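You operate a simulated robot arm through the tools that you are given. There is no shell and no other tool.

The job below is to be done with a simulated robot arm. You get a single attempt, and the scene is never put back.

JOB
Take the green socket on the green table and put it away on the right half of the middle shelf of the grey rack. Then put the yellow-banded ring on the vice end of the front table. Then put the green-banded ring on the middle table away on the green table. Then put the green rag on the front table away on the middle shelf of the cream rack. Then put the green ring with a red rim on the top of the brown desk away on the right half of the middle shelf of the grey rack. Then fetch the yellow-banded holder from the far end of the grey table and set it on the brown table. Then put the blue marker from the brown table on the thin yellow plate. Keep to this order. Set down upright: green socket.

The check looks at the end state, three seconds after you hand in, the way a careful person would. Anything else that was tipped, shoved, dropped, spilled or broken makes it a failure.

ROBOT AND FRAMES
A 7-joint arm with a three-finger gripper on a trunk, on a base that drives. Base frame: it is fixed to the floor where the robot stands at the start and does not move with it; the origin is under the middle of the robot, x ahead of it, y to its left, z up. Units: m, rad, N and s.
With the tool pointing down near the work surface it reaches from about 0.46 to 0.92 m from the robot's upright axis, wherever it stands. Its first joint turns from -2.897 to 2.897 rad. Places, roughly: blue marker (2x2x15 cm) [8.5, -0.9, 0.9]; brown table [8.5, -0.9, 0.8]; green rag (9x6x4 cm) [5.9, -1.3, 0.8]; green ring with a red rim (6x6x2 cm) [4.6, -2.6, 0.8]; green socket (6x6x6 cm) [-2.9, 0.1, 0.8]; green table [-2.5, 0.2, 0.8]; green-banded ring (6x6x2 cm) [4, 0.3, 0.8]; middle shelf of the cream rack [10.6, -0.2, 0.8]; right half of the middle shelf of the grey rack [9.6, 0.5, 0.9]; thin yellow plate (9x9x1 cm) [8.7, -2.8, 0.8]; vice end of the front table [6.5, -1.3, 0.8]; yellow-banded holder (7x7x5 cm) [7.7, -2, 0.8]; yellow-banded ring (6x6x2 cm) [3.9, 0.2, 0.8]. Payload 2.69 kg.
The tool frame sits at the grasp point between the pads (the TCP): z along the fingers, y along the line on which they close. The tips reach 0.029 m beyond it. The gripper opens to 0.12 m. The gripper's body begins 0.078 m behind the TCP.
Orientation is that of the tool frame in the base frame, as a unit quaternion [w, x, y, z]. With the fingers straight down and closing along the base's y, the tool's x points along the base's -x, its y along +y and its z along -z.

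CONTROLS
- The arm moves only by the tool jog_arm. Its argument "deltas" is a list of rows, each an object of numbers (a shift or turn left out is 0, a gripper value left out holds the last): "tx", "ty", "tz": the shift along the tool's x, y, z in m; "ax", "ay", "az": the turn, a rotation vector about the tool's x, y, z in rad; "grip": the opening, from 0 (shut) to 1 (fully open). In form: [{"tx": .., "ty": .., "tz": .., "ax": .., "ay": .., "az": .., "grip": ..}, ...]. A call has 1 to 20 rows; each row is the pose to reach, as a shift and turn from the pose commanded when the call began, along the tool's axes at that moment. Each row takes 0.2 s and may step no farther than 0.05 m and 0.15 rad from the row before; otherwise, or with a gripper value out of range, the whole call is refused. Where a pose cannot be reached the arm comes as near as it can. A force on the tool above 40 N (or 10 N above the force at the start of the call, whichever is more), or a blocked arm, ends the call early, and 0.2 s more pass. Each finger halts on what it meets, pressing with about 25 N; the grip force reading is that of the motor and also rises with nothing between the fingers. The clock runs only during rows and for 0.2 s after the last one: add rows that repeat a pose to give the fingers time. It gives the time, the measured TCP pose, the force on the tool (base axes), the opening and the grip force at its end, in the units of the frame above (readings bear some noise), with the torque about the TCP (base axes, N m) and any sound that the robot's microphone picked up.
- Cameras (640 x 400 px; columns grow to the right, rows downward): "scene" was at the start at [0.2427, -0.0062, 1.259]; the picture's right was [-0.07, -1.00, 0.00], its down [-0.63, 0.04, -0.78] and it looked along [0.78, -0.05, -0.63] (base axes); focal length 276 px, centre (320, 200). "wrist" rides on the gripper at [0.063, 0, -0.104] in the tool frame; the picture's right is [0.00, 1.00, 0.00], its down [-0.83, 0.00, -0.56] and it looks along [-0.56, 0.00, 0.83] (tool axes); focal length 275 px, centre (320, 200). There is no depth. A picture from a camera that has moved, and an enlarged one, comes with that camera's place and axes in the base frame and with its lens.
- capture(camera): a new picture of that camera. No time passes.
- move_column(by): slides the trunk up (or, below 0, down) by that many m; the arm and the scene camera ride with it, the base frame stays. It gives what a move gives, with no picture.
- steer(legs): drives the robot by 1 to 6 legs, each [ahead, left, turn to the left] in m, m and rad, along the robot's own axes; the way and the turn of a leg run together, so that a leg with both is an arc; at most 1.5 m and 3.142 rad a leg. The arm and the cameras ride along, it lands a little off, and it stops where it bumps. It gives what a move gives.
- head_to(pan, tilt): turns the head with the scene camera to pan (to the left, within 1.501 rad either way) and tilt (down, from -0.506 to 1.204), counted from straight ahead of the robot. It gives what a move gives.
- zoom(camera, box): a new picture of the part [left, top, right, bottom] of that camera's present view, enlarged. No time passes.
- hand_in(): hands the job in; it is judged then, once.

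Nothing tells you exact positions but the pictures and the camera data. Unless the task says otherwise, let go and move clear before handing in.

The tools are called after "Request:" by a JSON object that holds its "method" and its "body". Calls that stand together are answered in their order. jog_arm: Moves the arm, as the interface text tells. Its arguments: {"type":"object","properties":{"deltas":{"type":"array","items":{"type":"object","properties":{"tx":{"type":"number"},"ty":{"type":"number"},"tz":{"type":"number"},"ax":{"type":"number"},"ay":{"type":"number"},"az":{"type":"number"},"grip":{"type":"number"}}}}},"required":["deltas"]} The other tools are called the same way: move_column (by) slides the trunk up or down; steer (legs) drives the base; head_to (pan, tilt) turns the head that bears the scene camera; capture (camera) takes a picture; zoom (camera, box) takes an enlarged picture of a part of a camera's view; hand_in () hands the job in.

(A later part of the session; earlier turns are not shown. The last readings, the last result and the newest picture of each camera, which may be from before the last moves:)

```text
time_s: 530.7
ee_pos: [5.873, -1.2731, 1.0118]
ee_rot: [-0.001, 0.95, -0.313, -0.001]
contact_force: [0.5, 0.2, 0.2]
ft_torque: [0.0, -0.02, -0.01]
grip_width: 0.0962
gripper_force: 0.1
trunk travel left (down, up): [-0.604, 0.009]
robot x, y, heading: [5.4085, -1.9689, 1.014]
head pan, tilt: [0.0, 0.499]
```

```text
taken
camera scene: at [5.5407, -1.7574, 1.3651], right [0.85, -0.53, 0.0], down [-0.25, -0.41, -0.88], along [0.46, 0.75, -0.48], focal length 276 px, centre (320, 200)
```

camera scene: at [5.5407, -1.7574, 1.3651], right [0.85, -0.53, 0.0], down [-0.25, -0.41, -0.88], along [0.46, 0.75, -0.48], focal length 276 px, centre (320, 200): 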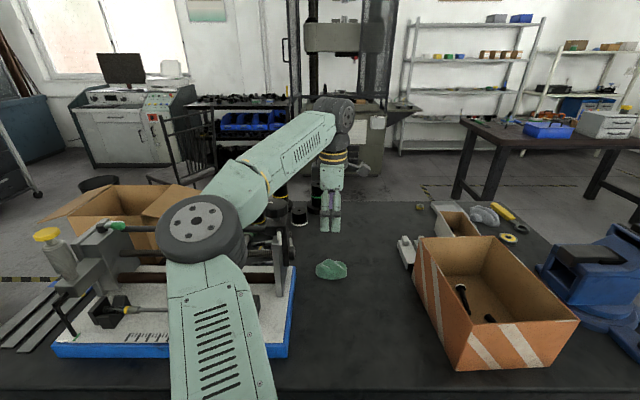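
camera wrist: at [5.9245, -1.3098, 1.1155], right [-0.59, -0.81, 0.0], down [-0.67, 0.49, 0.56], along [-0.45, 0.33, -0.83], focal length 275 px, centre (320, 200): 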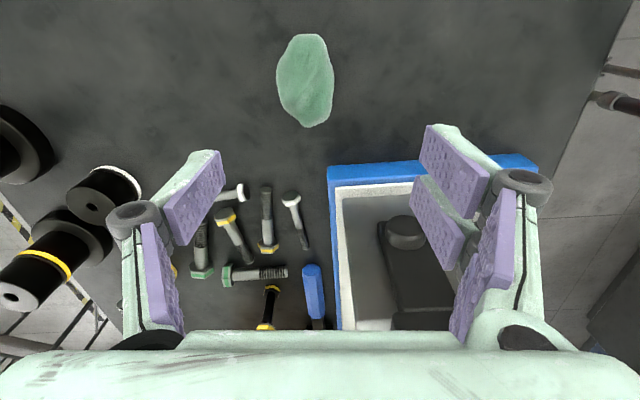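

The rag is slightly off; I correct by about 1.5 cm and lower to just above it, then check clearance.

Request:
{"method": "jog_arm", "body": {"deltas": [{"tx": 0.0095, "ty": -0.013, "tz": 0.03}, {"tx": 0.0095, "ty": -0.013, "tz": 0.07}, {"tx": 0.0095, "ty": -0.013, "tz": 0.1}, {"tx": 0.0095, "ty": -0.013, "tz": 0.1}]}}

Request:
{"method": "capture", "body": {"camera": "wrist"}}

Request:
{"method": "capture", "body": {"camera": "scene"}}

```text
time_s: 531.7
ee_pos: [5.889, -1.2647, 0.9112]
ee_rot: [0.0, 0.95, -0.313, -0.001]
contact_force: [-0.2, -0.1, 0.2]
ft_torque: [-0.01, -0.01, 0.0]
grip_width: 0.0958
gripper_force: 0.1
trunk travel left (down, up): [-0.604, 0.009]
robot x, y, heading: [5.4047, -1.9667, 1.017]
head pan, tilt: [0.0, 0.499]
```

```text
taken
camera wrist: at [5.9402, -1.3032, 1.015], right [-0.59, -0.81, 0.0], down [-0.67, 0.49, 0.56], along [-0.45, 0.33, -0.83], focal length 275 px, centre (320, 200)
```

wrist: 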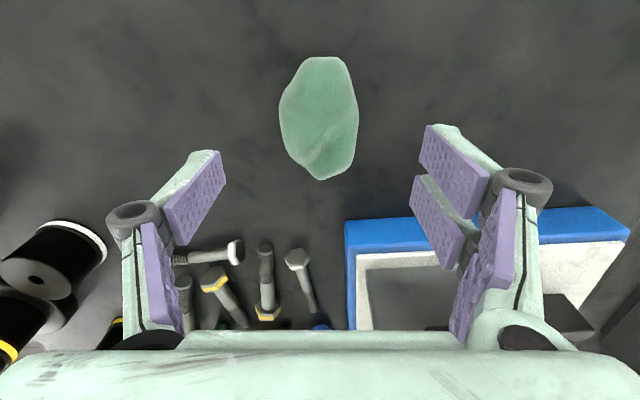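

```text
taken
camera scene: at [5.5407, -1.7574, 1.3651], right [0.85, -0.53, 0.0], down [-0.25, -0.41, -0.88], along [0.46, 0.75, -0.48], focal length 276 px, centre (320, 200)
```

scene: 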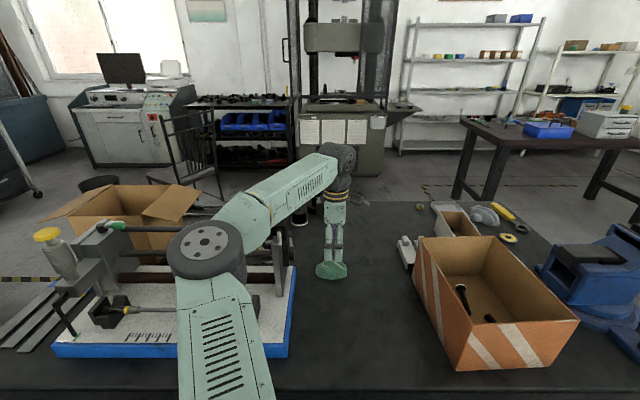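

Rag is centred. Lowering to grasp height and closing.

Request:
{"method": "jog_arm", "body": {"deltas": [{"tx": 0.004, "tz": 0.03}, {"tx": 0.004, "tz": 0.06}, {"tx": 0.004, "tz": 0.08}, {"tx": 0.004, "tz": 0.08}]}}

Request:
{"method": "capture", "body": {"camera": "scene"}}

Request:
{"method": "jog_arm", "body": {"deltas": [{"grip": 0.65}, {"grip": 0.5}, {"grip": 0.35}, {"grip": 0.25}, {"grip": 0.25}, {"grip": 0.25}]}}

Request:
{"method": "capture", "body": {"camera": "wrist"}}

```text
time_s: 532.7
ee_pos: [5.8911, -1.2709, 0.845]
ee_rot: [-0.008, 0.949, -0.314, 0.0]
contact_force: [0.0, 0.6, 0.4]
ft_torque: [0.01, 0.0, -0.04]
grip_width: 0.0961
gripper_force: 0.0
trunk travel left (down, up): [-0.604, 0.009]
robot x, y, heading: [5.4099, -1.9667, 1.016]
head pan, tilt: [0.0, 0.499]
```

```text
taken
camera scene: at [5.5383, -1.7632, 1.3674], right [0.85, -0.53, 0.0], down [-0.25, -0.4, -0.88], along [0.46, 0.75, -0.47], focal length 276 px, centre (320, 200)
```

scene: 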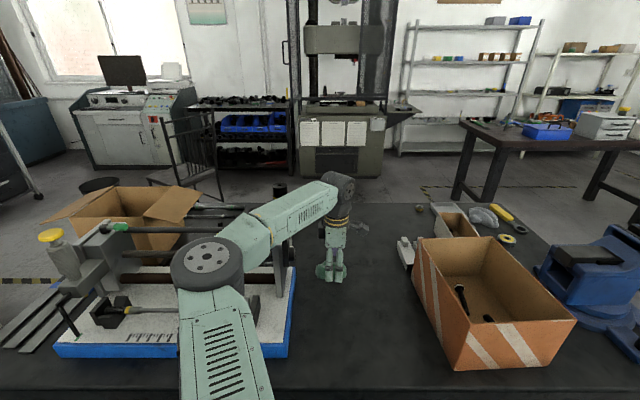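

```text
time_s: 534.1
ee_pos: [5.8914, -1.2716, 0.8429]
ee_rot: [-0.009, 0.949, -0.314, -0.001]
contact_force: [-0.6, 2.8, 9.3]
ft_torque: [0.17, 0.08, -0.04]
grip_width: 0.0545
gripper_force: 24.9
trunk travel left (down, up): [-0.604, 0.009]
robot x, y, heading: [5.4106, -1.9645, 1.016]
head pan, tilt: [0.0, 0.499]
```

```text
taken
camera wrist: at [5.9417, -1.3088, 0.9476], right [-0.59, -0.81, -0.02], down [-0.67, 0.48, 0.56], along [-0.44, 0.34, -0.83], focal length 275 px, centre (320, 200)
```

wrist: 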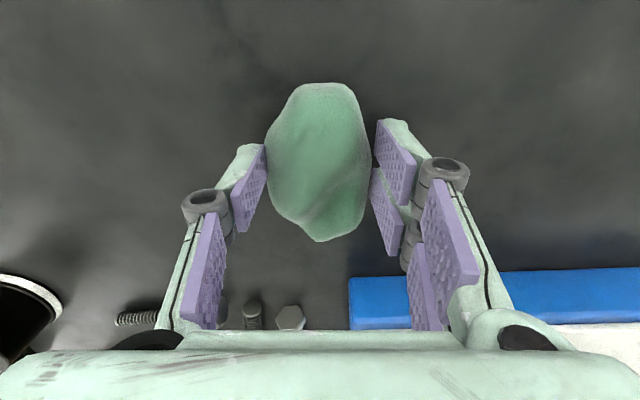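

The body leaned slightly, which suggests the upper arm was touching something while low; the rag is gripped now, so I lift at once and check the instrument.

Request:
{"method": "jog_arm", "body": {"deltas": [{"tz": -0.03}, {"tz": -0.07}, {"tz": -0.11}, {"tz": -0.15}, {"tz": -0.19}, {"tz": -0.19}]}}

Request:
{"method": "capture", "body": {"camera": "scene"}}

Request:
{"method": "capture", "body": {"camera": "wrist"}}

```text
time_s: 535.5
ee_pos: [5.8911, -1.2701, 1.0207]
ee_rot: [0.001, 0.95, -0.313, -0.002]
contact_force: [1.4, 0.1, -0.7]
ft_torque: [-0.05, 0.02, 0.0]
grip_width: 0.0543
gripper_force: 25.0
trunk travel left (down, up): [-0.604, 0.009]
robot x, y, heading: [5.4081, -1.9694, 1.014]
head pan, tilt: [0.0, 0.499]
```

```text
taken
camera scene: at [5.5408, -1.7571, 1.365], right [0.85, -0.53, 0.0], down [-0.25, -0.41, -0.88], along [0.46, 0.75, -0.48], focal length 276 px, centre (320, 200)
```

scene: 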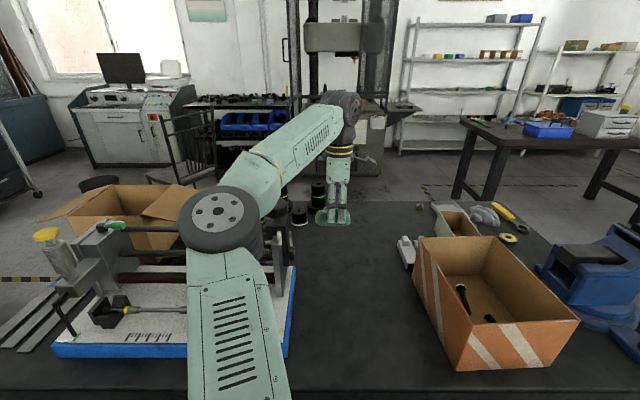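

```text
taken
camera wrist: at [5.9425, -1.3075, 1.1263], right [-0.59, -0.81, 0.0], down [-0.67, 0.49, 0.56], along [-0.45, 0.33, -0.83], focal length 275 px, centre (320, 200)
```

wrist: 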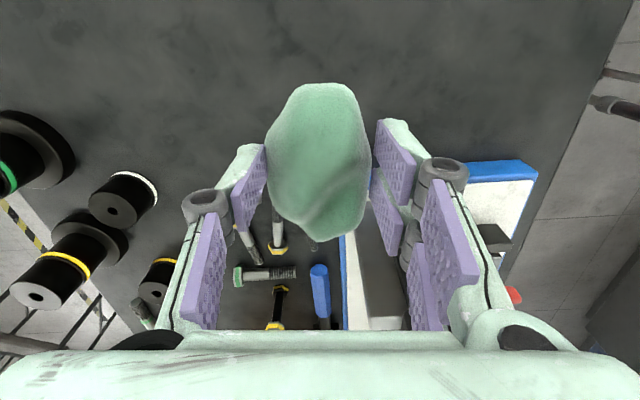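

The rag is held. I draw the arm back and up to inspect the instrument underneath.

Request:
{"method": "jog_arm", "body": {"deltas": [{"tz": -0.04}, {"tz": -0.075, "ty": 0.02}, {"tz": -0.1, "ty": 0.055, "tx": -0.015}, {"tz": -0.12, "ty": 0.09, "tx": -0.03}, {"tz": -0.13, "ty": 0.13, "tx": -0.05}, {"tz": -0.14, "ty": 0.17, "tx": -0.07}, {"tz": -0.14, "ty": 0.21, "tx": -0.09}, {"tz": -0.14, "ty": 0.24, "tx": -0.105}, {"tz": -0.14, "ty": 0.24, "tx": -0.105}]}}

Request:
{"method": "capture", "body": {"camera": "scene"}}

Request:
{"method": "capture", "body": {"camera": "wrist"}}

```text
time_s: 537.5
ee_pos: [5.6648, -1.4005, 1.1615]
ee_rot: [0.001, 0.95, -0.313, -0.001]
contact_force: [0.3, 0.6, 0.0]
ft_torque: [-0.06, -0.01, 0.02]
grip_width: 0.0545
gripper_force: 24.6
trunk travel left (down, up): [-0.604, 0.009]
robot x, y, heading: [5.4075, -1.9638, 1.016]
head pan, tilt: [0.0, 0.499]
```

```text
taken
camera scene: at [5.5409, -1.7572, 1.365], right [0.85, -0.53, 0.0], down [-0.25, -0.41, -0.88], along [0.46, 0.75, -0.48], focal length 276 px, centre (320, 200)
```

scene: 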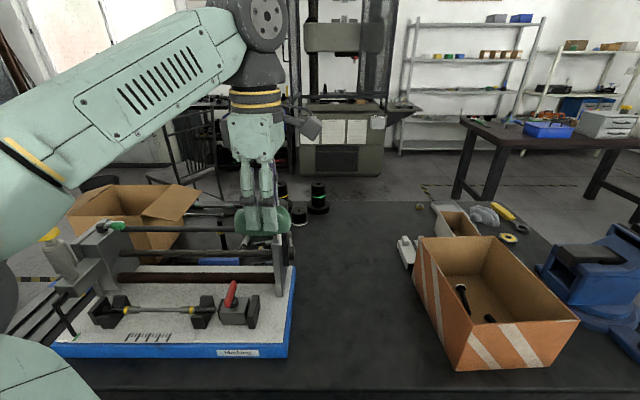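

```text
taken
camera wrist: at [5.7161, -1.4376, 1.2651], right [-0.59, -0.81, 0.0], down [-0.67, 0.49, 0.56], along [-0.45, 0.33, -0.83], focal length 275 px, centre (320, 200)
```

wrist: 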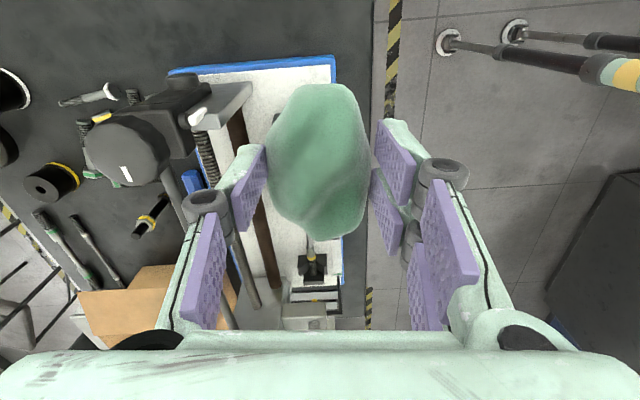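

The instrument is unchanged. Rag held; now I drive along the aisle to the far end of the front table, cross between it and the grey table, and look.

Request:
{"method": "steer", "body": {"legs": [[-0.12, 0.0, 0.0], [0, -1.45, 0.0]]}}

Request:
{"method": "head_to", "body": {"pan": -0.3, "tilt": 0.5}}

Request:
{"method": "capture", "body": {"camera": "scene"}}

Request:
{"method": "head_to", "body": {"pan": 0.5, "tilt": 0.5}}

Request:
{"method": "capture", "body": {"camera": "scene"}}

```text
time_s: 549.8
ee_pos: [6.8418, -2.2712, 1.161]
ee_rot: [0.0, 0.95, -0.313, -0.002]
contact_force: [0.3, 0.1, -1.5]
ft_torque: [0.03, 0.02, 0.03]
grip_width: 0.0544
gripper_force: 24.8
trunk travel left (down, up): [-0.604, 0.009]
robot x, y, heading: [6.5868, -2.8377, 1.023]
head pan, tilt: [0.0, 0.499]
```

```text
time_s: 550.6
ee_pos: [6.8415, -2.2724, 1.1602]
ee_rot: [-0.001, 0.95, -0.312, -0.001]
contact_force: [0.3, 0.1, 0.1]
ft_torque: [0.03, 0.02, -0.02]
grip_width: 0.0543
gripper_force: 24.7
trunk travel left (down, up): [-0.604, 0.009]
robot x, y, heading: [6.5855, -2.8382, 1.02]
head pan, tilt: [-0.3, 0.499]
```

```text
taken
camera scene: at [6.7393, -2.6453, 1.365], right [0.66, -0.75, 0.0], down [-0.36, -0.32, -0.88], along [0.66, 0.58, -0.48], focal length 276 px, centre (320, 200)
```

scene: 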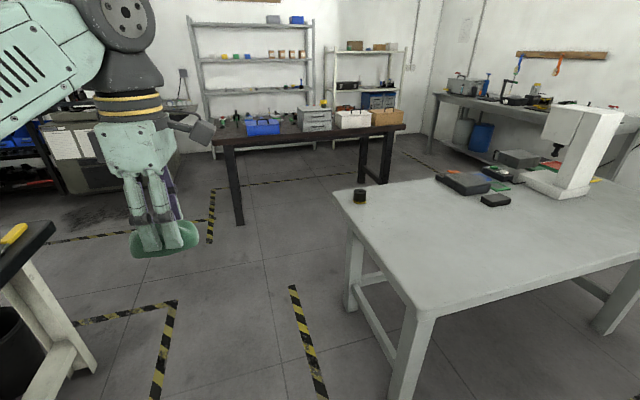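

```text
time_s: 551.8
ee_pos: [6.8425, -2.2705, 1.1603]
ee_rot: [0.001, 0.95, -0.312, -0.001]
contact_force: [-0.4, 0.7, 0.1]
ft_torque: [0.02, 0.01, 0.0]
grip_width: 0.0542
gripper_force: 25.2
trunk travel left (down, up): [-0.604, 0.009]
robot x, y, heading: [6.5868, -2.8341, 1.021]
head pan, tilt: [0.499, 0.499]
```

```text
taken
camera scene: at [6.6758, -2.6143, 1.365], right [1.0, -0.05, 0.0], down [-0.03, -0.48, -0.88], along [0.05, 0.88, -0.48], focal length 276 px, centre (320, 200)
```

scene: 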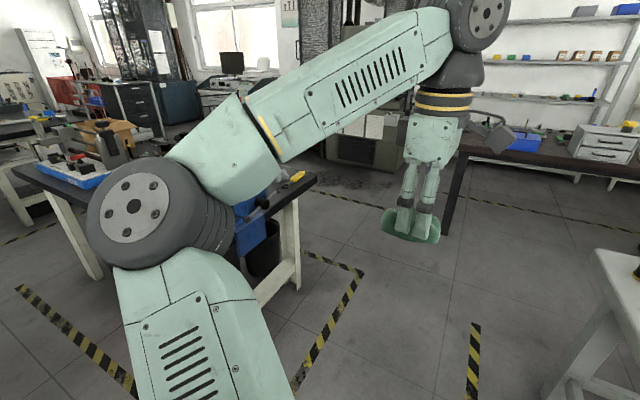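

I see the holder (black with yellow band) near the grey table's near corner, to be handled later. The passage ahead is clear; I drive through, then strafe right past the brown table to its far end.

Request:
{"method": "steer", "body": {"legs": [[1.4, 0.03, -0.004], [0.47, 0.0, 0.0], [0, -1.45, 0.0], [0, -0.6, 0.0]]}}

Request:
{"method": "capture", "body": {"camera": "wrist"}}

```text
time_s: 576.9
ee_pos: [9.5452, -1.7564, 1.1606]
ee_rot: [0.0, 0.95, -0.312, -0.001]
contact_force: [0.3, -0.4, -0.7]
ft_torque: [-0.01, 0.01, 0.04]
grip_width: 0.0542
gripper_force: 25.7
trunk travel left (down, up): [-0.604, 0.009]
robot x, y, heading: [9.2967, -2.3267, 1.027]
head pan, tilt: [0.499, 0.499]
```

```text
taken
camera wrist: at [9.5972, -1.7935, 1.2651], right [-0.59, -0.81, 0.0], down [-0.67, 0.49, 0.56], along [-0.45, 0.33, -0.83], focal length 275 px, centre (320, 200)
```

wrist: 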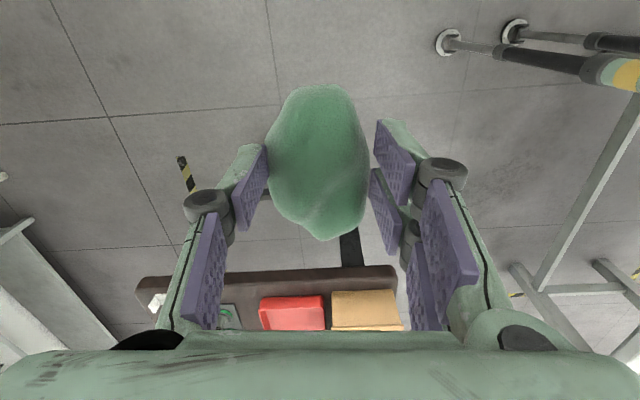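

I'm at the far end of the brown table. I turn the tool back square, then drive ahead towards the cream rack.

Request:
{"method": "jog_arm", "body": {"deltas": [{"az": 0.14}, {"az": 0.28}, {"az": 0.42}, {"az": 0.56}, {"az": 0.7}, {"az": 0.84}, {"az": 0.98}, {"az": 1.12}, {"az": 1.26}, {"az": 1.4}, {"az": 1.54}, {"az": 1.6}, {"az": 1.6}]}}

Request:
{"method": "steer", "body": {"legs": [[1.4, 0.0, -0.01]]}}

Request:
{"method": "capture", "body": {"camera": "wrist"}}

Request:
{"method": "head_to", "body": {"pan": -0.25, "tilt": 0.4}}

Request:
{"method": "capture", "body": {"camera": "scene"}}

```text
time_s: 579.7
ee_pos: [9.5455, -1.7569, 1.1591]
ee_rot: [0.0, -0.438, 0.899, 0.001]
contact_force: [-0.5, 0.6, -1.5]
ft_torque: [-0.01, -0.02, -0.02]
grip_width: 0.054
gripper_force: 24.6
trunk travel left (down, up): [-0.604, 0.009]
robot x, y, heading: [9.2921, -2.3269, 1.024]
head pan, tilt: [0.499, 0.499]
```

```text
time_s: 586.7
ee_pos: [10.2879, -0.5743, 1.1611]
ee_rot: [-0.002, -0.434, 0.901, 0.0]
contact_force: [0.1, -0.4, -0.7]
ft_torque: [-0.01, 0.0, -0.01]
grip_width: 0.0534
gripper_force: 25.2
trunk travel left (down, up): [-0.604, 0.009]
robot x, y, heading: [10.0307, -1.138, 1.002]
head pan, tilt: [0.499, 0.499]
```

```text
taken
camera wrist: at [10.2497, -0.6234, 1.2651], right [-0.78, 0.62, 0.0], down [0.52, 0.65, 0.56], along [0.34, 0.44, -0.83], focal length 275 px, centre (320, 200)
```

wrist: 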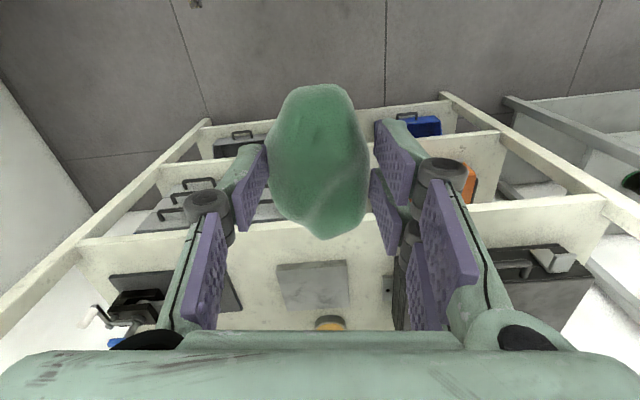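

```text
time_s: 587.8
ee_pos: [10.288, -0.575, 1.1612]
ee_rot: [-0.001, -0.434, 0.901, 0.001]
contact_force: [0.8, 0.2, -0.6]
ft_torque: [0.02, -0.01, -0.04]
grip_width: 0.0539
gripper_force: 25.4
trunk travel left (down, up): [-0.604, 0.009]
robot x, y, heading: [10.0264, -1.1373, 1.006]
head pan, tilt: [-0.25, 0.4]
```

```text
taken
camera scene: at [10.1805, -0.9438, 1.3742], right [0.69, -0.72, 0.0], down [-0.28, -0.27, -0.92], along [0.67, 0.63, -0.39], focal length 276 px, centre (320, 200)
```

scene: 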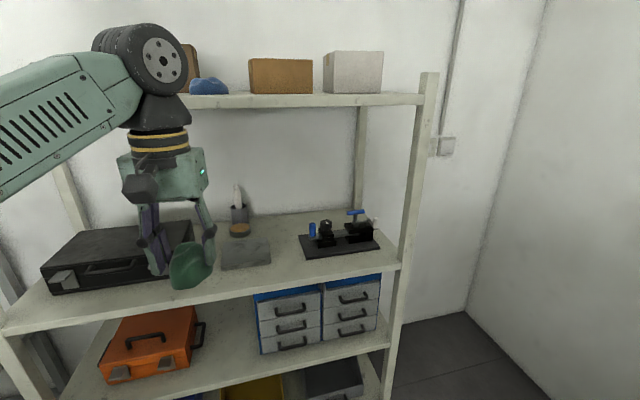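

The cream rack's middle shelf (z≈0.815) has a free front strip at the gap between the grey block and the black tool, around (10.64, -0.37). I move a bit closer, square up the tool and lower it outside the rack.

Request:
{"method": "steer", "body": {"legs": [[0.12, 0.0, 0.01]]}}

Request:
{"method": "jog_arm", "body": {"deltas": [{"az": -0.06, "tz": 0.04}, {"az": -0.12, "tz": 0.08}, {"az": -0.12, "tz": 0.12}, {"az": -0.12, "tz": 0.16}, {"az": -0.12, "tz": 0.2}, {"az": -0.12, "tz": 0.2}]}}

Request:
{"method": "capture", "body": {"camera": "wrist"}}

Request:
{"method": "capture", "body": {"camera": "scene"}}

```text
time_s: 589.0
ee_pos: [10.3459, -0.4692, 1.1599]
ee_rot: [-0.001, -0.438, 0.899, 0.0]
contact_force: [0.1, -0.2, -0.7]
ft_torque: [0.0, 0.03, -0.01]
grip_width: 0.0537
gripper_force: 25.2
trunk travel left (down, up): [-0.604, 0.009]
robot x, y, heading: [10.092, -1.0382, 1.02]
head pan, tilt: [-0.25, 0.4]
```

```text
time_s: 590.4
ee_pos: [10.3452, -0.47, 0.9597]
ee_rot: [0.0, -0.491, 0.871, 0.002]
contact_force: [-0.4, -1.1, -0.9]
ft_torque: [0.02, 0.03, -0.02]
grip_width: 0.0539
gripper_force: 24.8
trunk travel left (down, up): [-0.604, 0.009]
robot x, y, heading: [10.0937, -1.0395, 1.019]
head pan, tilt: [-0.25, 0.4]
```

```text
taken
camera wrist: at [10.3134, -0.5235, 1.0639], right [-0.86, 0.51, 0.0], down [0.43, 0.71, 0.56], along [0.28, 0.48, -0.83], focal length 275 px, centre (320, 200)
```

wrist: 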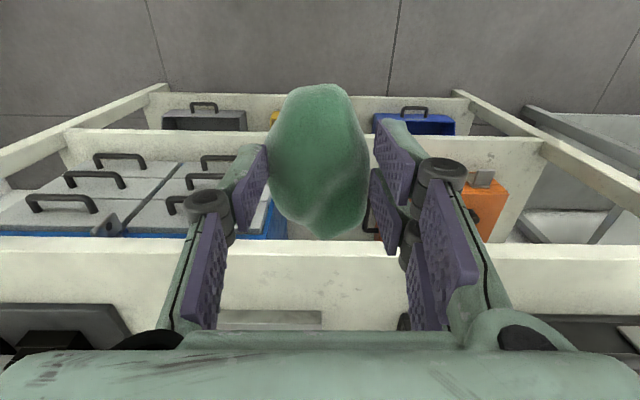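

```text
taken
camera scene: at [10.2416, -0.8407, 1.3742], right [0.7, -0.72, 0.0], down [-0.28, -0.27, -0.92], along [0.66, 0.64, -0.39], focal length 276 px, centre (320, 200)
```

scene: 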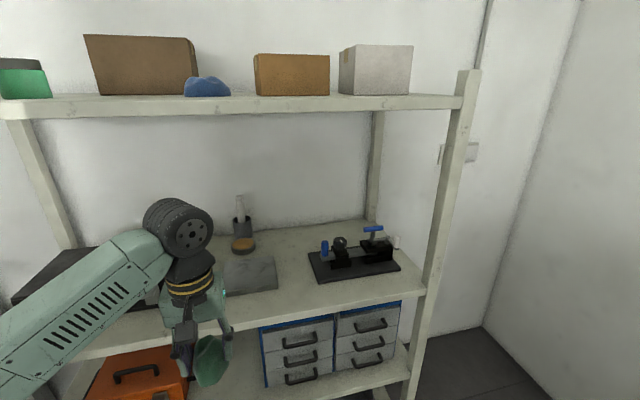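

The gap is at U≈9.245, clear in front. I shift sideways outside the rack, then insert and lower.

Request:
{"method": "jog_arm", "body": {"deltas": [{"ty": -0.04}, {"ty": -0.08}, {"ty": -0.12}, {"ty": -0.16}, {"ty": -0.199}, {"ty": -0.199, "tx": -0.04, "tz": 0.01}, {"ty": -0.199, "tx": -0.08, "tz": 0.02}, {"ty": -0.199, "tx": -0.12, "tz": 0.03}, {"ty": -0.199, "tx": -0.12, "tz": 0.03}]}}

Request:
{"method": "capture", "body": {"camera": "wrist"}}

Request:
{"method": "capture", "body": {"camera": "scene"}}

```text
time_s: 592.4
ee_pos: [10.5774, -0.47, 0.9316]
ee_rot: [-0.001, -0.492, 0.871, 0.001]
contact_force: [-0.5, -0.4, -0.1]
ft_torque: [0.03, 0.0, 0.0]
grip_width: 0.0536
gripper_force: 25.0
trunk travel left (down, up): [-0.604, 0.009]
robot x, y, heading: [10.0952, -1.0394, 1.023]
head pan, tilt: [-0.25, 0.4]
```

```text
taken
camera wrist: at [10.5459, -0.5238, 1.0349], right [-0.86, 0.51, 0.0], down [0.43, 0.71, 0.56], along [0.28, 0.48, -0.83], focal length 275 px, centre (320, 200)
```

wrist: 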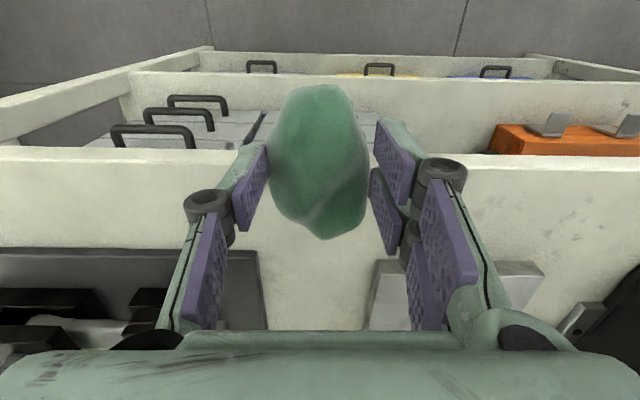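

```text
taken
camera scene: at [10.2415, -0.8407, 1.3742], right [0.7, -0.72, 0.0], down [-0.28, -0.27, -0.92], along [0.66, 0.64, -0.39], focal length 276 px, centre (320, 200)
```

scene: 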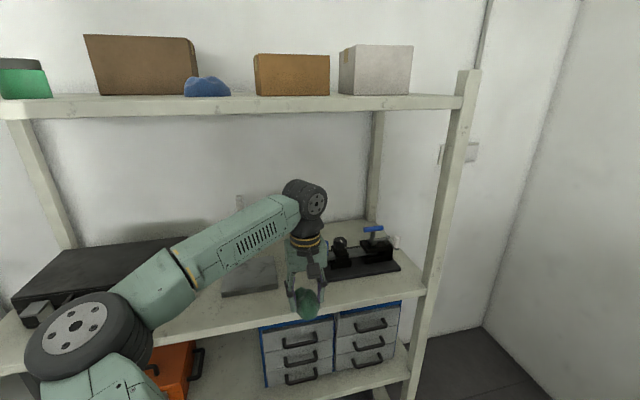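

Centred on the gap. I insert the remaining 13 cm and lower toward the shelf.

Request:
{"method": "jog_arm", "body": {"deltas": [{"tx": -0.044}, {"tx": -0.088}, {"tx": -0.131}, {"tx": -0.131, "tz": 0.02}, {"tx": -0.131, "tz": 0.045}, {"tx": -0.131, "tz": 0.045}]}}

Request:
{"method": "capture", "body": {"camera": "wrist"}}

Request:
{"method": "capture", "body": {"camera": "scene"}}

```text
time_s: 593.8
ee_pos: [10.6465, -0.3569, 0.895]
ee_rot: [0.007, -0.492, 0.871, 0.002]
contact_force: [-2.9, -1.6, 18.7]
ft_torque: [-0.23, 0.1, -0.02]
grip_width: 0.054
gripper_force: 25.2
trunk travel left (down, up): [-0.604, 0.009]
robot x, y, heading: [10.0906, -1.0392, 1.021]
head pan, tilt: [-0.25, 0.4]
stopped in row 6: the force on the tool passed its limit at 40 N (the readings are from after the stop); the commanded pose is now the measured one
```

```text
taken
camera wrist: at [10.6134, -0.4119, 0.9983], right [-0.86, 0.51, 0.0], down [0.42, 0.71, 0.57], along [0.29, 0.49, -0.82], focal length 275 px, centre (320, 200)
```

wrist: 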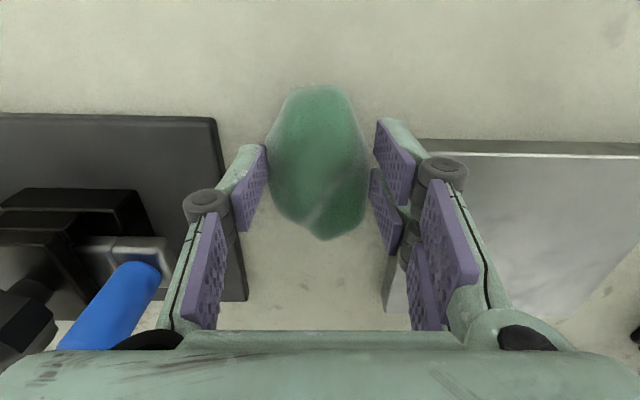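

```text
taken
camera scene: at [10.2398, -0.8425, 1.3748], right [0.7, -0.72, 0.0], down [-0.28, -0.27, -0.92], along [0.66, 0.64, -0.39], focal length 276 px, centre (320, 200)
```

scene: 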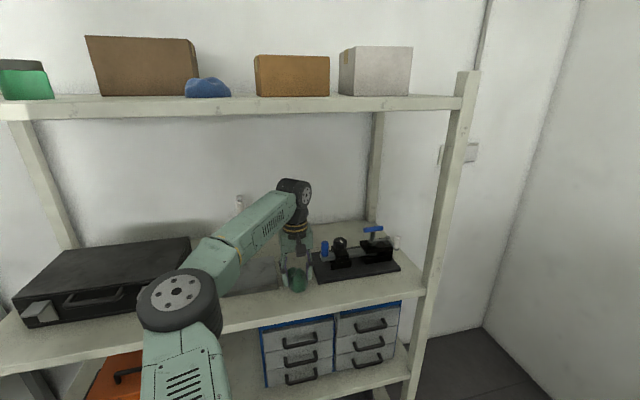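

The rag rests on the shelf (contact, shelf at about z=0.85). I relieve the pressure and open the fingers a little, staying clear of the tool base and block.

Request:
{"method": "jog_arm", "body": {"deltas": [{"tz": -0.003}, {"tz": -0.003}]}}

Request:
{"method": "jog_arm", "body": {"deltas": [{"grip": 0.5}, {"grip": 0.55}, {"grip": 0.58}, {"grip": 0.58}]}}

Request:
{"method": "capture", "body": {"camera": "wrist"}}

```text
time_s: 594.4
ee_pos: [10.6456, -0.3567, 0.8941]
ee_rot: [0.005, -0.491, 0.871, 0.002]
contact_force: [-0.4, -2.0, 14.1]
ft_torque: [0.13, -0.09, -0.01]
grip_width: 0.054
gripper_force: 24.9
trunk travel left (down, up): [-0.604, 0.009]
robot x, y, heading: [10.0894, -1.037, 1.02]
head pan, tilt: [-0.25, 0.4]
```

```text
time_s: 595.4
ee_pos: [10.6461, -0.3565, 0.894]
ee_rot: [0.005, -0.492, 0.871, 0.002]
contact_force: [0.3, -0.1, 0.5]
ft_torque: [0.03, -0.01, 0.01]
grip_width: 0.0697
gripper_force: 0.0
trunk travel left (down, up): [-0.604, 0.009]
robot x, y, heading: [10.0958, -1.0422, 1.015]
head pan, tilt: [-0.25, 0.4]
```

```text
taken
camera wrist: at [10.6142, -0.4106, 0.9971], right [-0.86, 0.51, 0.0], down [0.42, 0.71, 0.56], along [0.29, 0.48, -0.83], focal length 275 px, centre (320, 200)
```

wrist: 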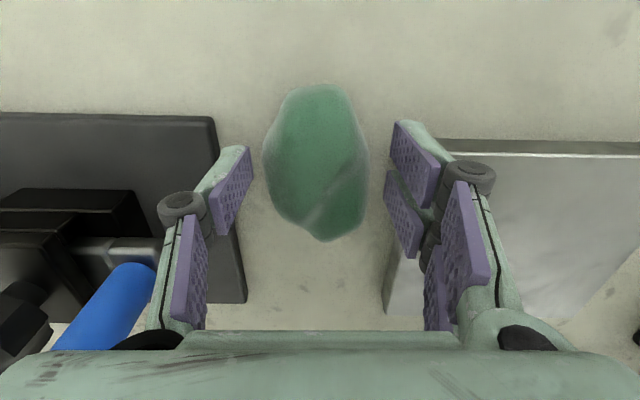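

The rag is released on the shelf. I lift 5 cm and back straight out.

Request:
{"method": "jog_arm", "body": {"deltas": [{"tz": -0.02}, {"tz": -0.05}, {"tz": -0.05, "tx": 0.045}, {"tz": -0.05, "tx": 0.09}, {"tz": -0.05, "tx": 0.135}, {"tz": -0.05, "tx": 0.18}, {"tz": -0.05, "tx": 0.225}, {"tz": -0.05, "tx": 0.26}, {"tz": -0.05, "tx": 0.26}]}}

Request:
{"method": "capture", "body": {"camera": "scene"}}

Request:
{"method": "capture", "body": {"camera": "wrist"}}

```text
time_s: 597.4
ee_pos: [10.5117, -0.5804, 0.9406]
ee_rot: [0.004, -0.493, 0.87, 0.001]
contact_force: [-0.1, -0.7, -0.2]
ft_torque: [0.04, -0.03, 0.02]
grip_width: 0.0695
gripper_force: 0.0
trunk travel left (down, up): [-0.604, 0.009]
robot x, y, heading: [10.0936, -1.038, 1.018]
head pan, tilt: [-0.25, 0.4]
```

```text
taken
camera scene: at [10.2415, -0.8406, 1.3742], right [0.7, -0.72, 0.0], down [-0.28, -0.27, -0.92], along [0.66, 0.64, -0.39], focal length 276 px, centre (320, 200)
```

scene: 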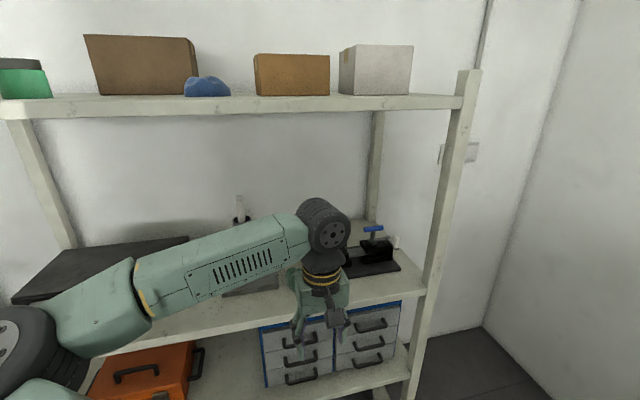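

```text
taken
camera wrist: at [10.4799, -0.6342, 1.0443], right [-0.86, 0.51, 0.0], down [0.42, 0.71, 0.56], along [0.29, 0.48, -0.83], focal length 275 px, centre (320, 200)
```

wrist: 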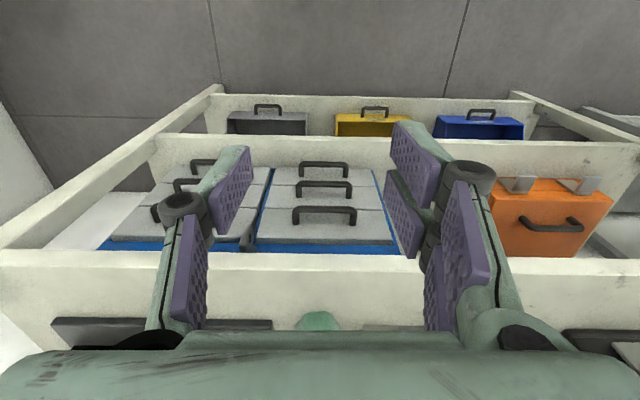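

The rag appears on the shelf near its front; I raise the arm to check its position clearly.

Request:
{"method": "jog_arm", "body": {"deltas": [{"tz": -0.045}, {"tz": -0.09}, {"tz": -0.135}, {"tz": -0.18}, {"tz": -0.22}, {"tz": -0.22}]}}

Request:
{"method": "capture", "body": {"camera": "wrist"}}

Request:
{"method": "capture", "body": {"camera": "scene"}}

```text
time_s: 598.8
ee_pos: [10.5106, -0.5811, 1.1613]
ee_rot: [0.004, -0.491, 0.871, 0.002]
contact_force: [0.4, -0.5, -0.2]
ft_torque: [-0.01, -0.02, -0.02]
grip_width: 0.0697
gripper_force: 0.0
trunk travel left (down, up): [-0.604, 0.009]
robot x, y, heading: [10.0915, -1.0413, 1.017]
head pan, tilt: [-0.25, 0.4]
```

```text
taken
camera wrist: at [10.4794, -0.6354, 1.2652], right [-0.86, 0.51, 0.0], down [0.42, 0.71, 0.56], along [0.29, 0.48, -0.83], focal length 275 px, centre (320, 200)
```

wrist: 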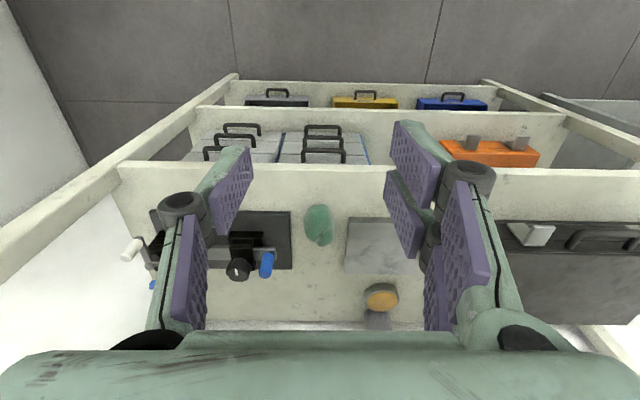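

```text
taken
camera scene: at [10.2415, -0.8405, 1.3741], right [0.7, -0.72, 0.0], down [-0.28, -0.27, -0.92], along [0.66, 0.64, -0.39], focal length 276 px, centre (320, 200)
```

scene: 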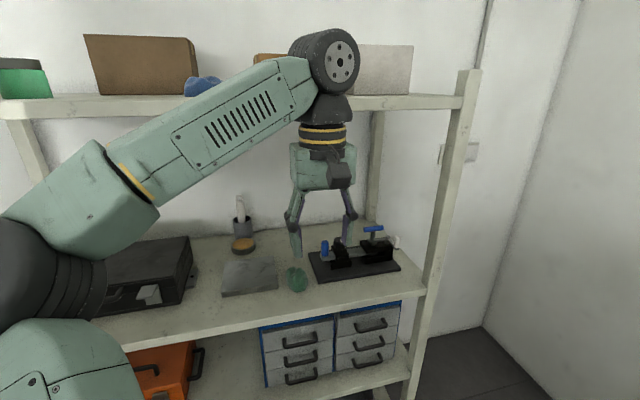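

The rag lies well inside the shelf. Next: the green ring with a red rim on the brown desk; I go back around to the main aisle.

Request:
{"method": "steer", "body": {"legs": [[-1.48, 0.0, 0.0], [0, 1.45, 0.0], [0, 0.62, 0.0], [-1.4, 0.0, 0.0], [-0.48, 0.0, 0.0]]}}

```text
time_s: 631.1
ee_pos: [6.9781, -2.3652, 1.1597]
ee_rot: [0.004, -0.487, 0.873, 0.002]
contact_force: [0.3, 0.1, 0.2]
ft_torque: [0.02, -0.02, 0.01]
grip_width: 0.0696
gripper_force: 0.0
trunk travel left (down, up): [-0.604, 0.009]
robot x, y, heading: [6.5545, -2.819, 1.009]
head pan, tilt: [-0.25, 0.4]
```

Now in the aisle. I strafe left and turn left to face along the aisle with the brown desk on my left, and look at it.

Request:
{"method": "steer", "body": {"legs": [[0, 0.75, 0.0], [0, 0, 1.575]]}}

Request:
{"method": "head_to", "body": {"pan": 0.8, "tilt": 0.45}}

Request:
{"method": "capture", "body": {"camera": "scene"}}

Request:
{"method": "head_to", "body": {"pan": 1.4, "tilt": 0.45}}

Request:
{"method": "capture", "body": {"camera": "scene"}}

```text
time_s: 641.4
ee_pos: [5.4555, -1.9988, 1.1611]
ee_rot: [-0.001, 0.964, -0.266, -0.004]
contact_force: [0.0, 0.3, -0.4]
ft_torque: [0.01, 0.0, -0.01]
grip_width: 0.0697
gripper_force: 0.2
trunk travel left (down, up): [-0.604, 0.009]
robot x, y, heading: [5.9139, -2.4162, 2.592]
head pan, tilt: [-0.25, 0.4]
```

```text
time_s: 642.7
ee_pos: [5.4553, -1.9983, 1.1602]
ee_rot: [-0.002, 0.964, -0.266, -0.004]
contact_force: [-0.8, -0.2, 0.2]
ft_torque: [-0.02, 0.0, 0.02]
grip_width: 0.0697
gripper_force: 0.1
trunk travel left (down, up): [-0.604, 0.009]
robot x, y, heading: [5.9144, -2.4132, 2.595]
head pan, tilt: [0.799, 0.45]
```

```text
taken
camera scene: at [5.693, -2.3581, 1.3695], right [-0.25, 0.97, 0.0], down [0.42, 0.11, -0.9], along [-0.87, -0.23, -0.44], focal length 276 px, centre (320, 200)
```

scene: 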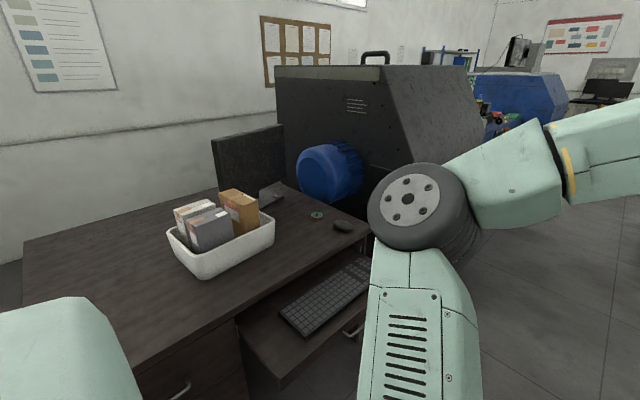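

```text
time_s: 643.7
ee_pos: [5.4556, -1.9981, 1.1615]
ee_rot: [-0.002, 0.964, -0.266, -0.004]
contact_force: [-0.5, -0.1, 0.3]
ft_torque: [0.03, 0.0, 0.01]
grip_width: 0.0698
gripper_force: 0.1
trunk travel left (down, up): [-0.604, 0.009]
robot x, y, heading: [5.9165, -2.4168, 2.597]
head pan, tilt: [1.4, 0.45]
```

```text
taken
camera scene: at [5.7216, -2.4043, 1.3695], right [-0.75, 0.66, 0.0], down [0.29, 0.33, -0.9], along [-0.59, -0.68, -0.44], focal length 276 px, centre (320, 200)
```

scene: 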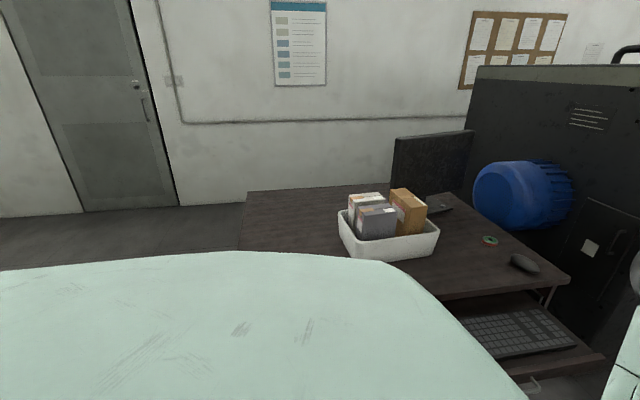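

The ring (green, red rim) lies on the desk between the white basket and the mouse, around (4.62, -2.65). I turn to face the desk and line up with it.

Request:
{"method": "steer", "body": {"legs": [[0, 0, 1.56], [0, -0.95, 0.0]]}}

Request:
{"method": "capture", "body": {"camera": "wrist"}}

Request:
{"method": "head_to", "body": {"pan": 0.0, "tilt": 0.55}}

Request:
{"method": "capture", "body": {"camera": "scene"}}

```text
time_s: 655.3
ee_pos: [4.6832, -2.3669, 1.1618]
ee_rot: [0.002, 0.872, 0.489, -0.004]
contact_force: [0.5, 0.2, 0.3]
ft_torque: [0.01, 0.01, 0.01]
grip_width: 0.0697
gripper_force: 0.0
trunk travel left (down, up): [-0.604, 0.009]
robot x, y, heading: [5.1054, -1.9098, -2.134]
head pan, tilt: [1.4, 0.45]
```

```text
taken
camera wrist: at [4.7179, -2.3109, 1.2648], right [0.85, -0.52, 0.0], down [-0.43, -0.71, 0.56], along [-0.29, -0.48, -0.83], focal length 275 px, centre (320, 200)
```

wrist: 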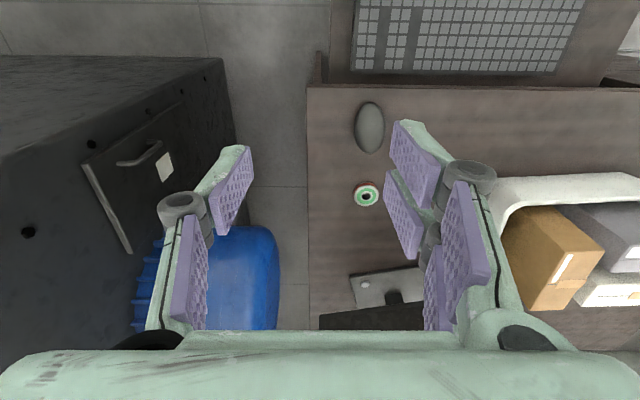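

```text
time_s: 656.9
ee_pos: [4.6845, -2.3661, 1.1615]
ee_rot: [0.001, 0.873, 0.488, -0.004]
contact_force: [-0.4, 0.5, -0.1]
ft_torque: [0.0, 0.0, 0.01]
grip_width: 0.0694
gripper_force: 0.1
trunk travel left (down, up): [-0.604, 0.009]
robot x, y, heading: [5.1062, -1.9111, -2.127]
head pan, tilt: [0.0, 0.55]
```

```text
taken
camera scene: at [4.9782, -2.1216, 1.3605], right [-0.85, 0.53, 0.0], down [0.28, 0.44, -0.85], along [-0.45, -0.72, -0.52], focal length 276 px, centre (320, 200)
```

scene: 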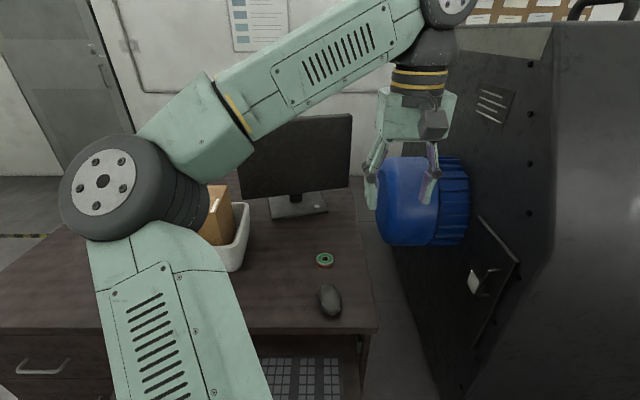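

Ring located at about (4.627, -2.656), top z≈0.755. I'll grasp it with the tool tilted 30° so it can later be set flat inside the rack; first I tilt the tool and open the gripper.

Request:
{"method": "jog_arm", "body": {"deltas": [{"ay": -0.13, "tz": 0.03, "grip": 0.75}, {"ay": -0.26, "tz": 0.06}, {"ay": -0.39, "tz": 0.09}, {"ay": -0.52, "tz": 0.12}, {"ay": -0.52, "tz": 0.12}]}}

Request:
{"method": "capture", "body": {"camera": "wrist"}}

```text
time_s: 658.0
ee_pos: [4.6823, -2.3659, 1.0408]
ee_rot: [0.128, 0.842, 0.472, -0.229]
contact_force: [0.8, -0.3, 0.0]
ft_torque: [-0.02, -0.01, 0.0]
grip_width: 0.0901
gripper_force: 0.0
trunk travel left (down, up): [-0.604, 0.009]
robot x, y, heading: [5.1032, -1.9135, -2.131]
head pan, tilt: [0.0, 0.55]
```

```text
taken
camera wrist: at [4.7401, -2.2744, 1.0987], right [0.85, -0.52, 0.0], down [-0.22, -0.37, 0.9], along [-0.47, -0.77, -0.44], focal length 275 px, centre (320, 200)
```

wrist: 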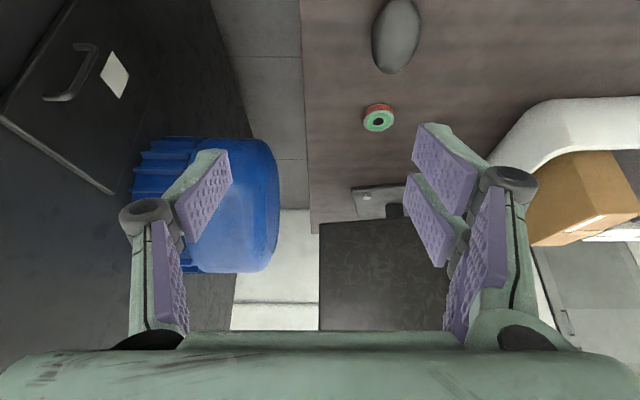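

Ring is in view; I move to a pre-grasp point 12 cm back along the tilted tool axis.

Request:
{"method": "jog_arm", "body": {"deltas": [{"tx": -0.0143, "ty": 0.0151, "tz": 0.0356}, {"tx": -0.0286, "ty": 0.0303, "tz": 0.0712}, {"tx": -0.0429, "ty": 0.0454, "tz": 0.1068}, {"tx": -0.0571, "ty": 0.0606, "tz": 0.1425}, {"tx": -0.0714, "ty": 0.0757, "tz": 0.1781}, {"tx": -0.0857, "ty": 0.0909, "tz": 0.2137}, {"tx": -0.1, "ty": 0.106, "tz": 0.2493}, {"tx": -0.1, "ty": 0.106, "tz": 0.2493}]}}

Request:
{"method": "capture", "body": {"camera": "wrist"}}

Request:
{"method": "capture", "body": {"camera": "scene"}}

```text
time_s: 659.9
ee_pos: [4.6621, -2.6031, 0.876]
ee_rot: [0.127, 0.842, 0.471, -0.23]
contact_force: [-0.6, 0.4, 0.6]
ft_torque: [0.0, 0.0, 0.0]
grip_width: 0.0901
gripper_force: 0.0
trunk travel left (down, up): [-0.604, 0.009]
robot x, y, heading: [5.1112, -1.9137, -2.131]
head pan, tilt: [0.0, 0.55]
```

```text
taken
camera wrist: at [4.7188, -2.5117, 0.9345], right [0.85, -0.52, 0.0], down [-0.22, -0.38, 0.9], along [-0.47, -0.77, -0.44], focal length 275 px, centre (320, 200)
```

wrist: 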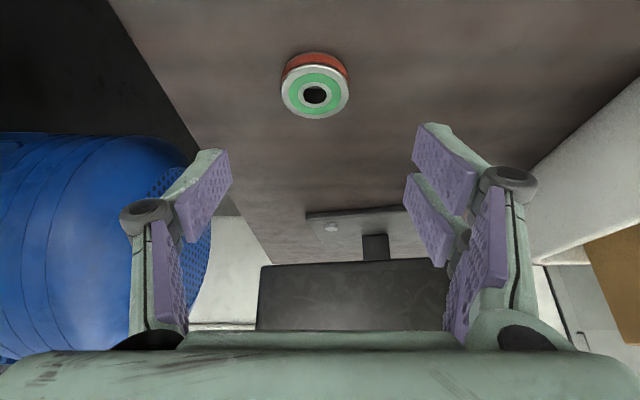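

```text
taken
camera scene: at [4.9782, -2.1215, 1.3605], right [-0.85, 0.53, 0.0], down [0.28, 0.44, -0.85], along [-0.45, -0.72, -0.52], focal length 276 px, centre (320, 200)
```

scene: 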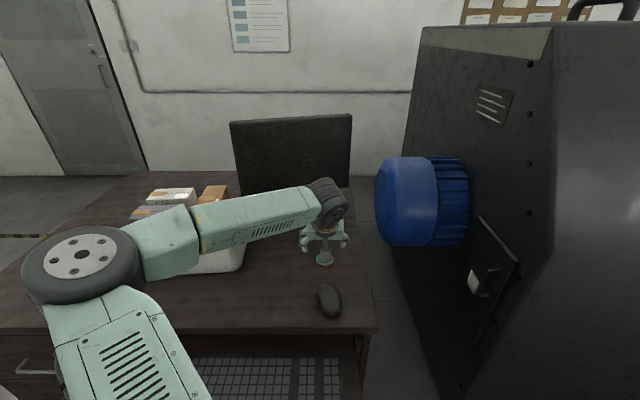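

The ring's green face with red rim is clear; top z≈0.754. I go in along the tool axis to grasp height.

Request:
{"method": "jog_arm", "body": {"deltas": [{"tx": 0.0045, "ty": -0.0037, "tz": 0.04}, {"tx": 0.009, "ty": -0.0037, "tz": 0.08}, {"tx": 0.012, "ty": -0.0037, "tz": 0.105}, {"tx": 0.012, "ty": -0.0037, "tz": 0.105}]}}

Request:
{"method": "capture", "body": {"camera": "wrist"}}

Request:
{"method": "capture", "body": {"camera": "scene"}}

```text
time_s: 660.9
ee_pos: [4.6383, -2.6372, 0.7802]
ee_rot: [0.127, 0.842, 0.471, -0.228]
contact_force: [-0.6, -0.8, 1.5]
ft_torque: [-0.06, -0.09, -0.03]
grip_width: 0.0906
gripper_force: 1.1
trunk travel left (down, up): [-0.604, 0.009]
robot x, y, heading: [5.1093, -1.9115, -2.137]
head pan, tilt: [0.0, 0.55]
```

```text
taken
camera wrist: at [4.6935, -2.5458, 0.8376], right [0.85, -0.52, 0.0], down [-0.22, -0.37, 0.9], along [-0.47, -0.77, -0.44], focal length 275 px, centre (320, 200)
```

wrist: 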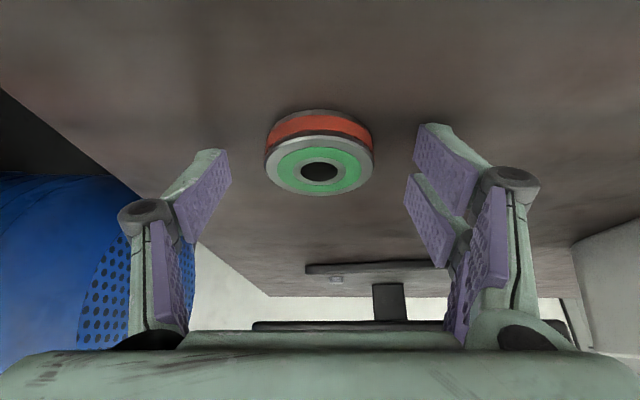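

```text
taken
camera scene: at [4.9783, -2.1214, 1.3606], right [-0.85, 0.53, 0.0], down [0.28, 0.44, -0.85], along [-0.45, -0.72, -0.52], focal length 276 px, centre (320, 200)
```

scene: 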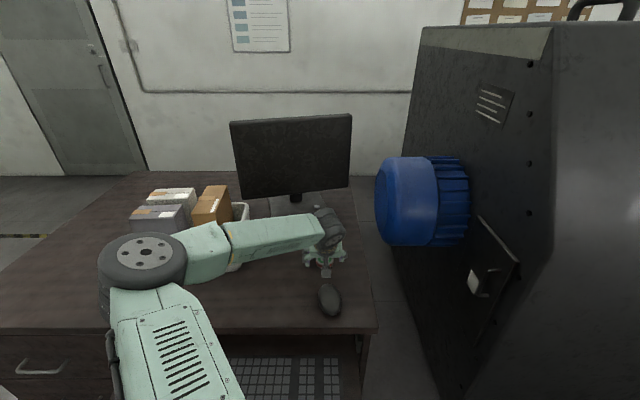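

Nearly there; I lower the last 1.3 cm carefully.

Request:
{"method": "jog_arm", "body": {"deltas": [{"tz": 0.005, "tx": 0.0004}, {"tz": 0.009, "tx": 0.0006}, {"tz": 0.009, "tx": 0.0006}]}}

Request:
{"method": "capture", "body": {"camera": "wrist"}}

```text
time_s: 661.6
ee_pos: [4.6367, -2.6412, 0.774]
ee_rot: [0.129, 0.842, 0.471, -0.229]
contact_force: [4.7, -4.1, 15.9]
ft_torque: [-0.33, -0.95, -0.09]
grip_width: 0.1026
gripper_force: 8.2
trunk travel left (down, up): [-0.604, 0.009]
robot x, y, heading: [5.1078, -1.9155, -2.128]
head pan, tilt: [0.0, 0.55]
```

```text
taken
camera wrist: at [4.6926, -2.5497, 0.8314], right [0.86, -0.52, 0.0], down [-0.22, -0.37, 0.9], along [-0.47, -0.77, -0.43], focal length 275 px, centre (320, 200)
```

wrist: 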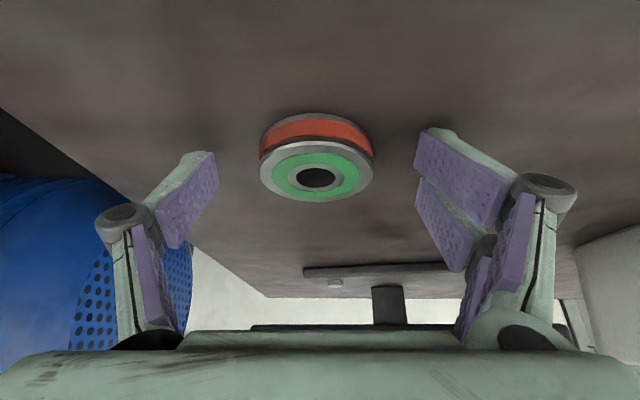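

A fingertip touched the desk (surface ≈0.745). I back off 6 mm and then close on the ring.

Request:
{"method": "jog_arm", "body": {"deltas": [{"tz": -0.006, "tx": -0.001}, {"tz": -0.006, "tx": -0.001}]}}

Request:
{"method": "jog_arm", "body": {"deltas": [{"grip": 0.65}, {"grip": 0.55}, {"grip": 0.45}, {"grip": 0.3}, {"grip": 0.3}, {"grip": 0.3}]}}

Request:
{"method": "capture", "body": {"camera": "wrist"}}

```text
time_s: 662.2
ee_pos: [4.6356, -2.6382, 0.7791]
ee_rot: [0.127, 0.842, 0.472, -0.228]
contact_force: [-0.6, -3.2, 11.0]
ft_torque: [-0.29, -0.6, -0.17]
grip_width: 0.0952
gripper_force: 2.9
trunk travel left (down, up): [-0.604, 0.009]
robot x, y, heading: [5.1084, -1.9117, -2.135]
head pan, tilt: [0.0, 0.55]
```

```text
time_s: 663.5
ee_pos: [4.6432, -2.643, 0.7842]
ee_rot: [0.136, 0.839, 0.474, -0.23]
contact_force: [18.0, 1.7, 29.0]
ft_torque: [-0.35, -1.47, 0.01]
grip_width: 0.0577
gripper_force: 13.1
trunk travel left (down, up): [-0.604, 0.009]
robot x, y, heading: [5.1067, -1.9117, -2.126]
head pan, tilt: [0.0, 0.55]
stopped in row 6: the force on the tool passed its limit at 43 N (the readings are from after the stop); the commanded pose is now the measured one
```

```text
taken
camera wrist: at [4.699, -2.5508, 0.8414], right [0.86, -0.51, 0.01], down [-0.23, -0.37, 0.9], along [-0.46, -0.78, -0.43], focal length 275 px, centre (320, 200)
```

wrist: 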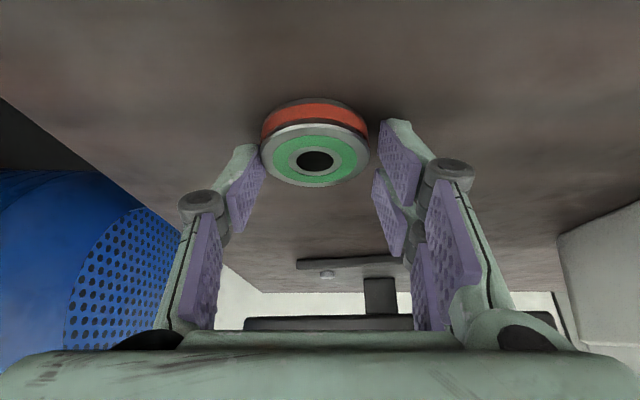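

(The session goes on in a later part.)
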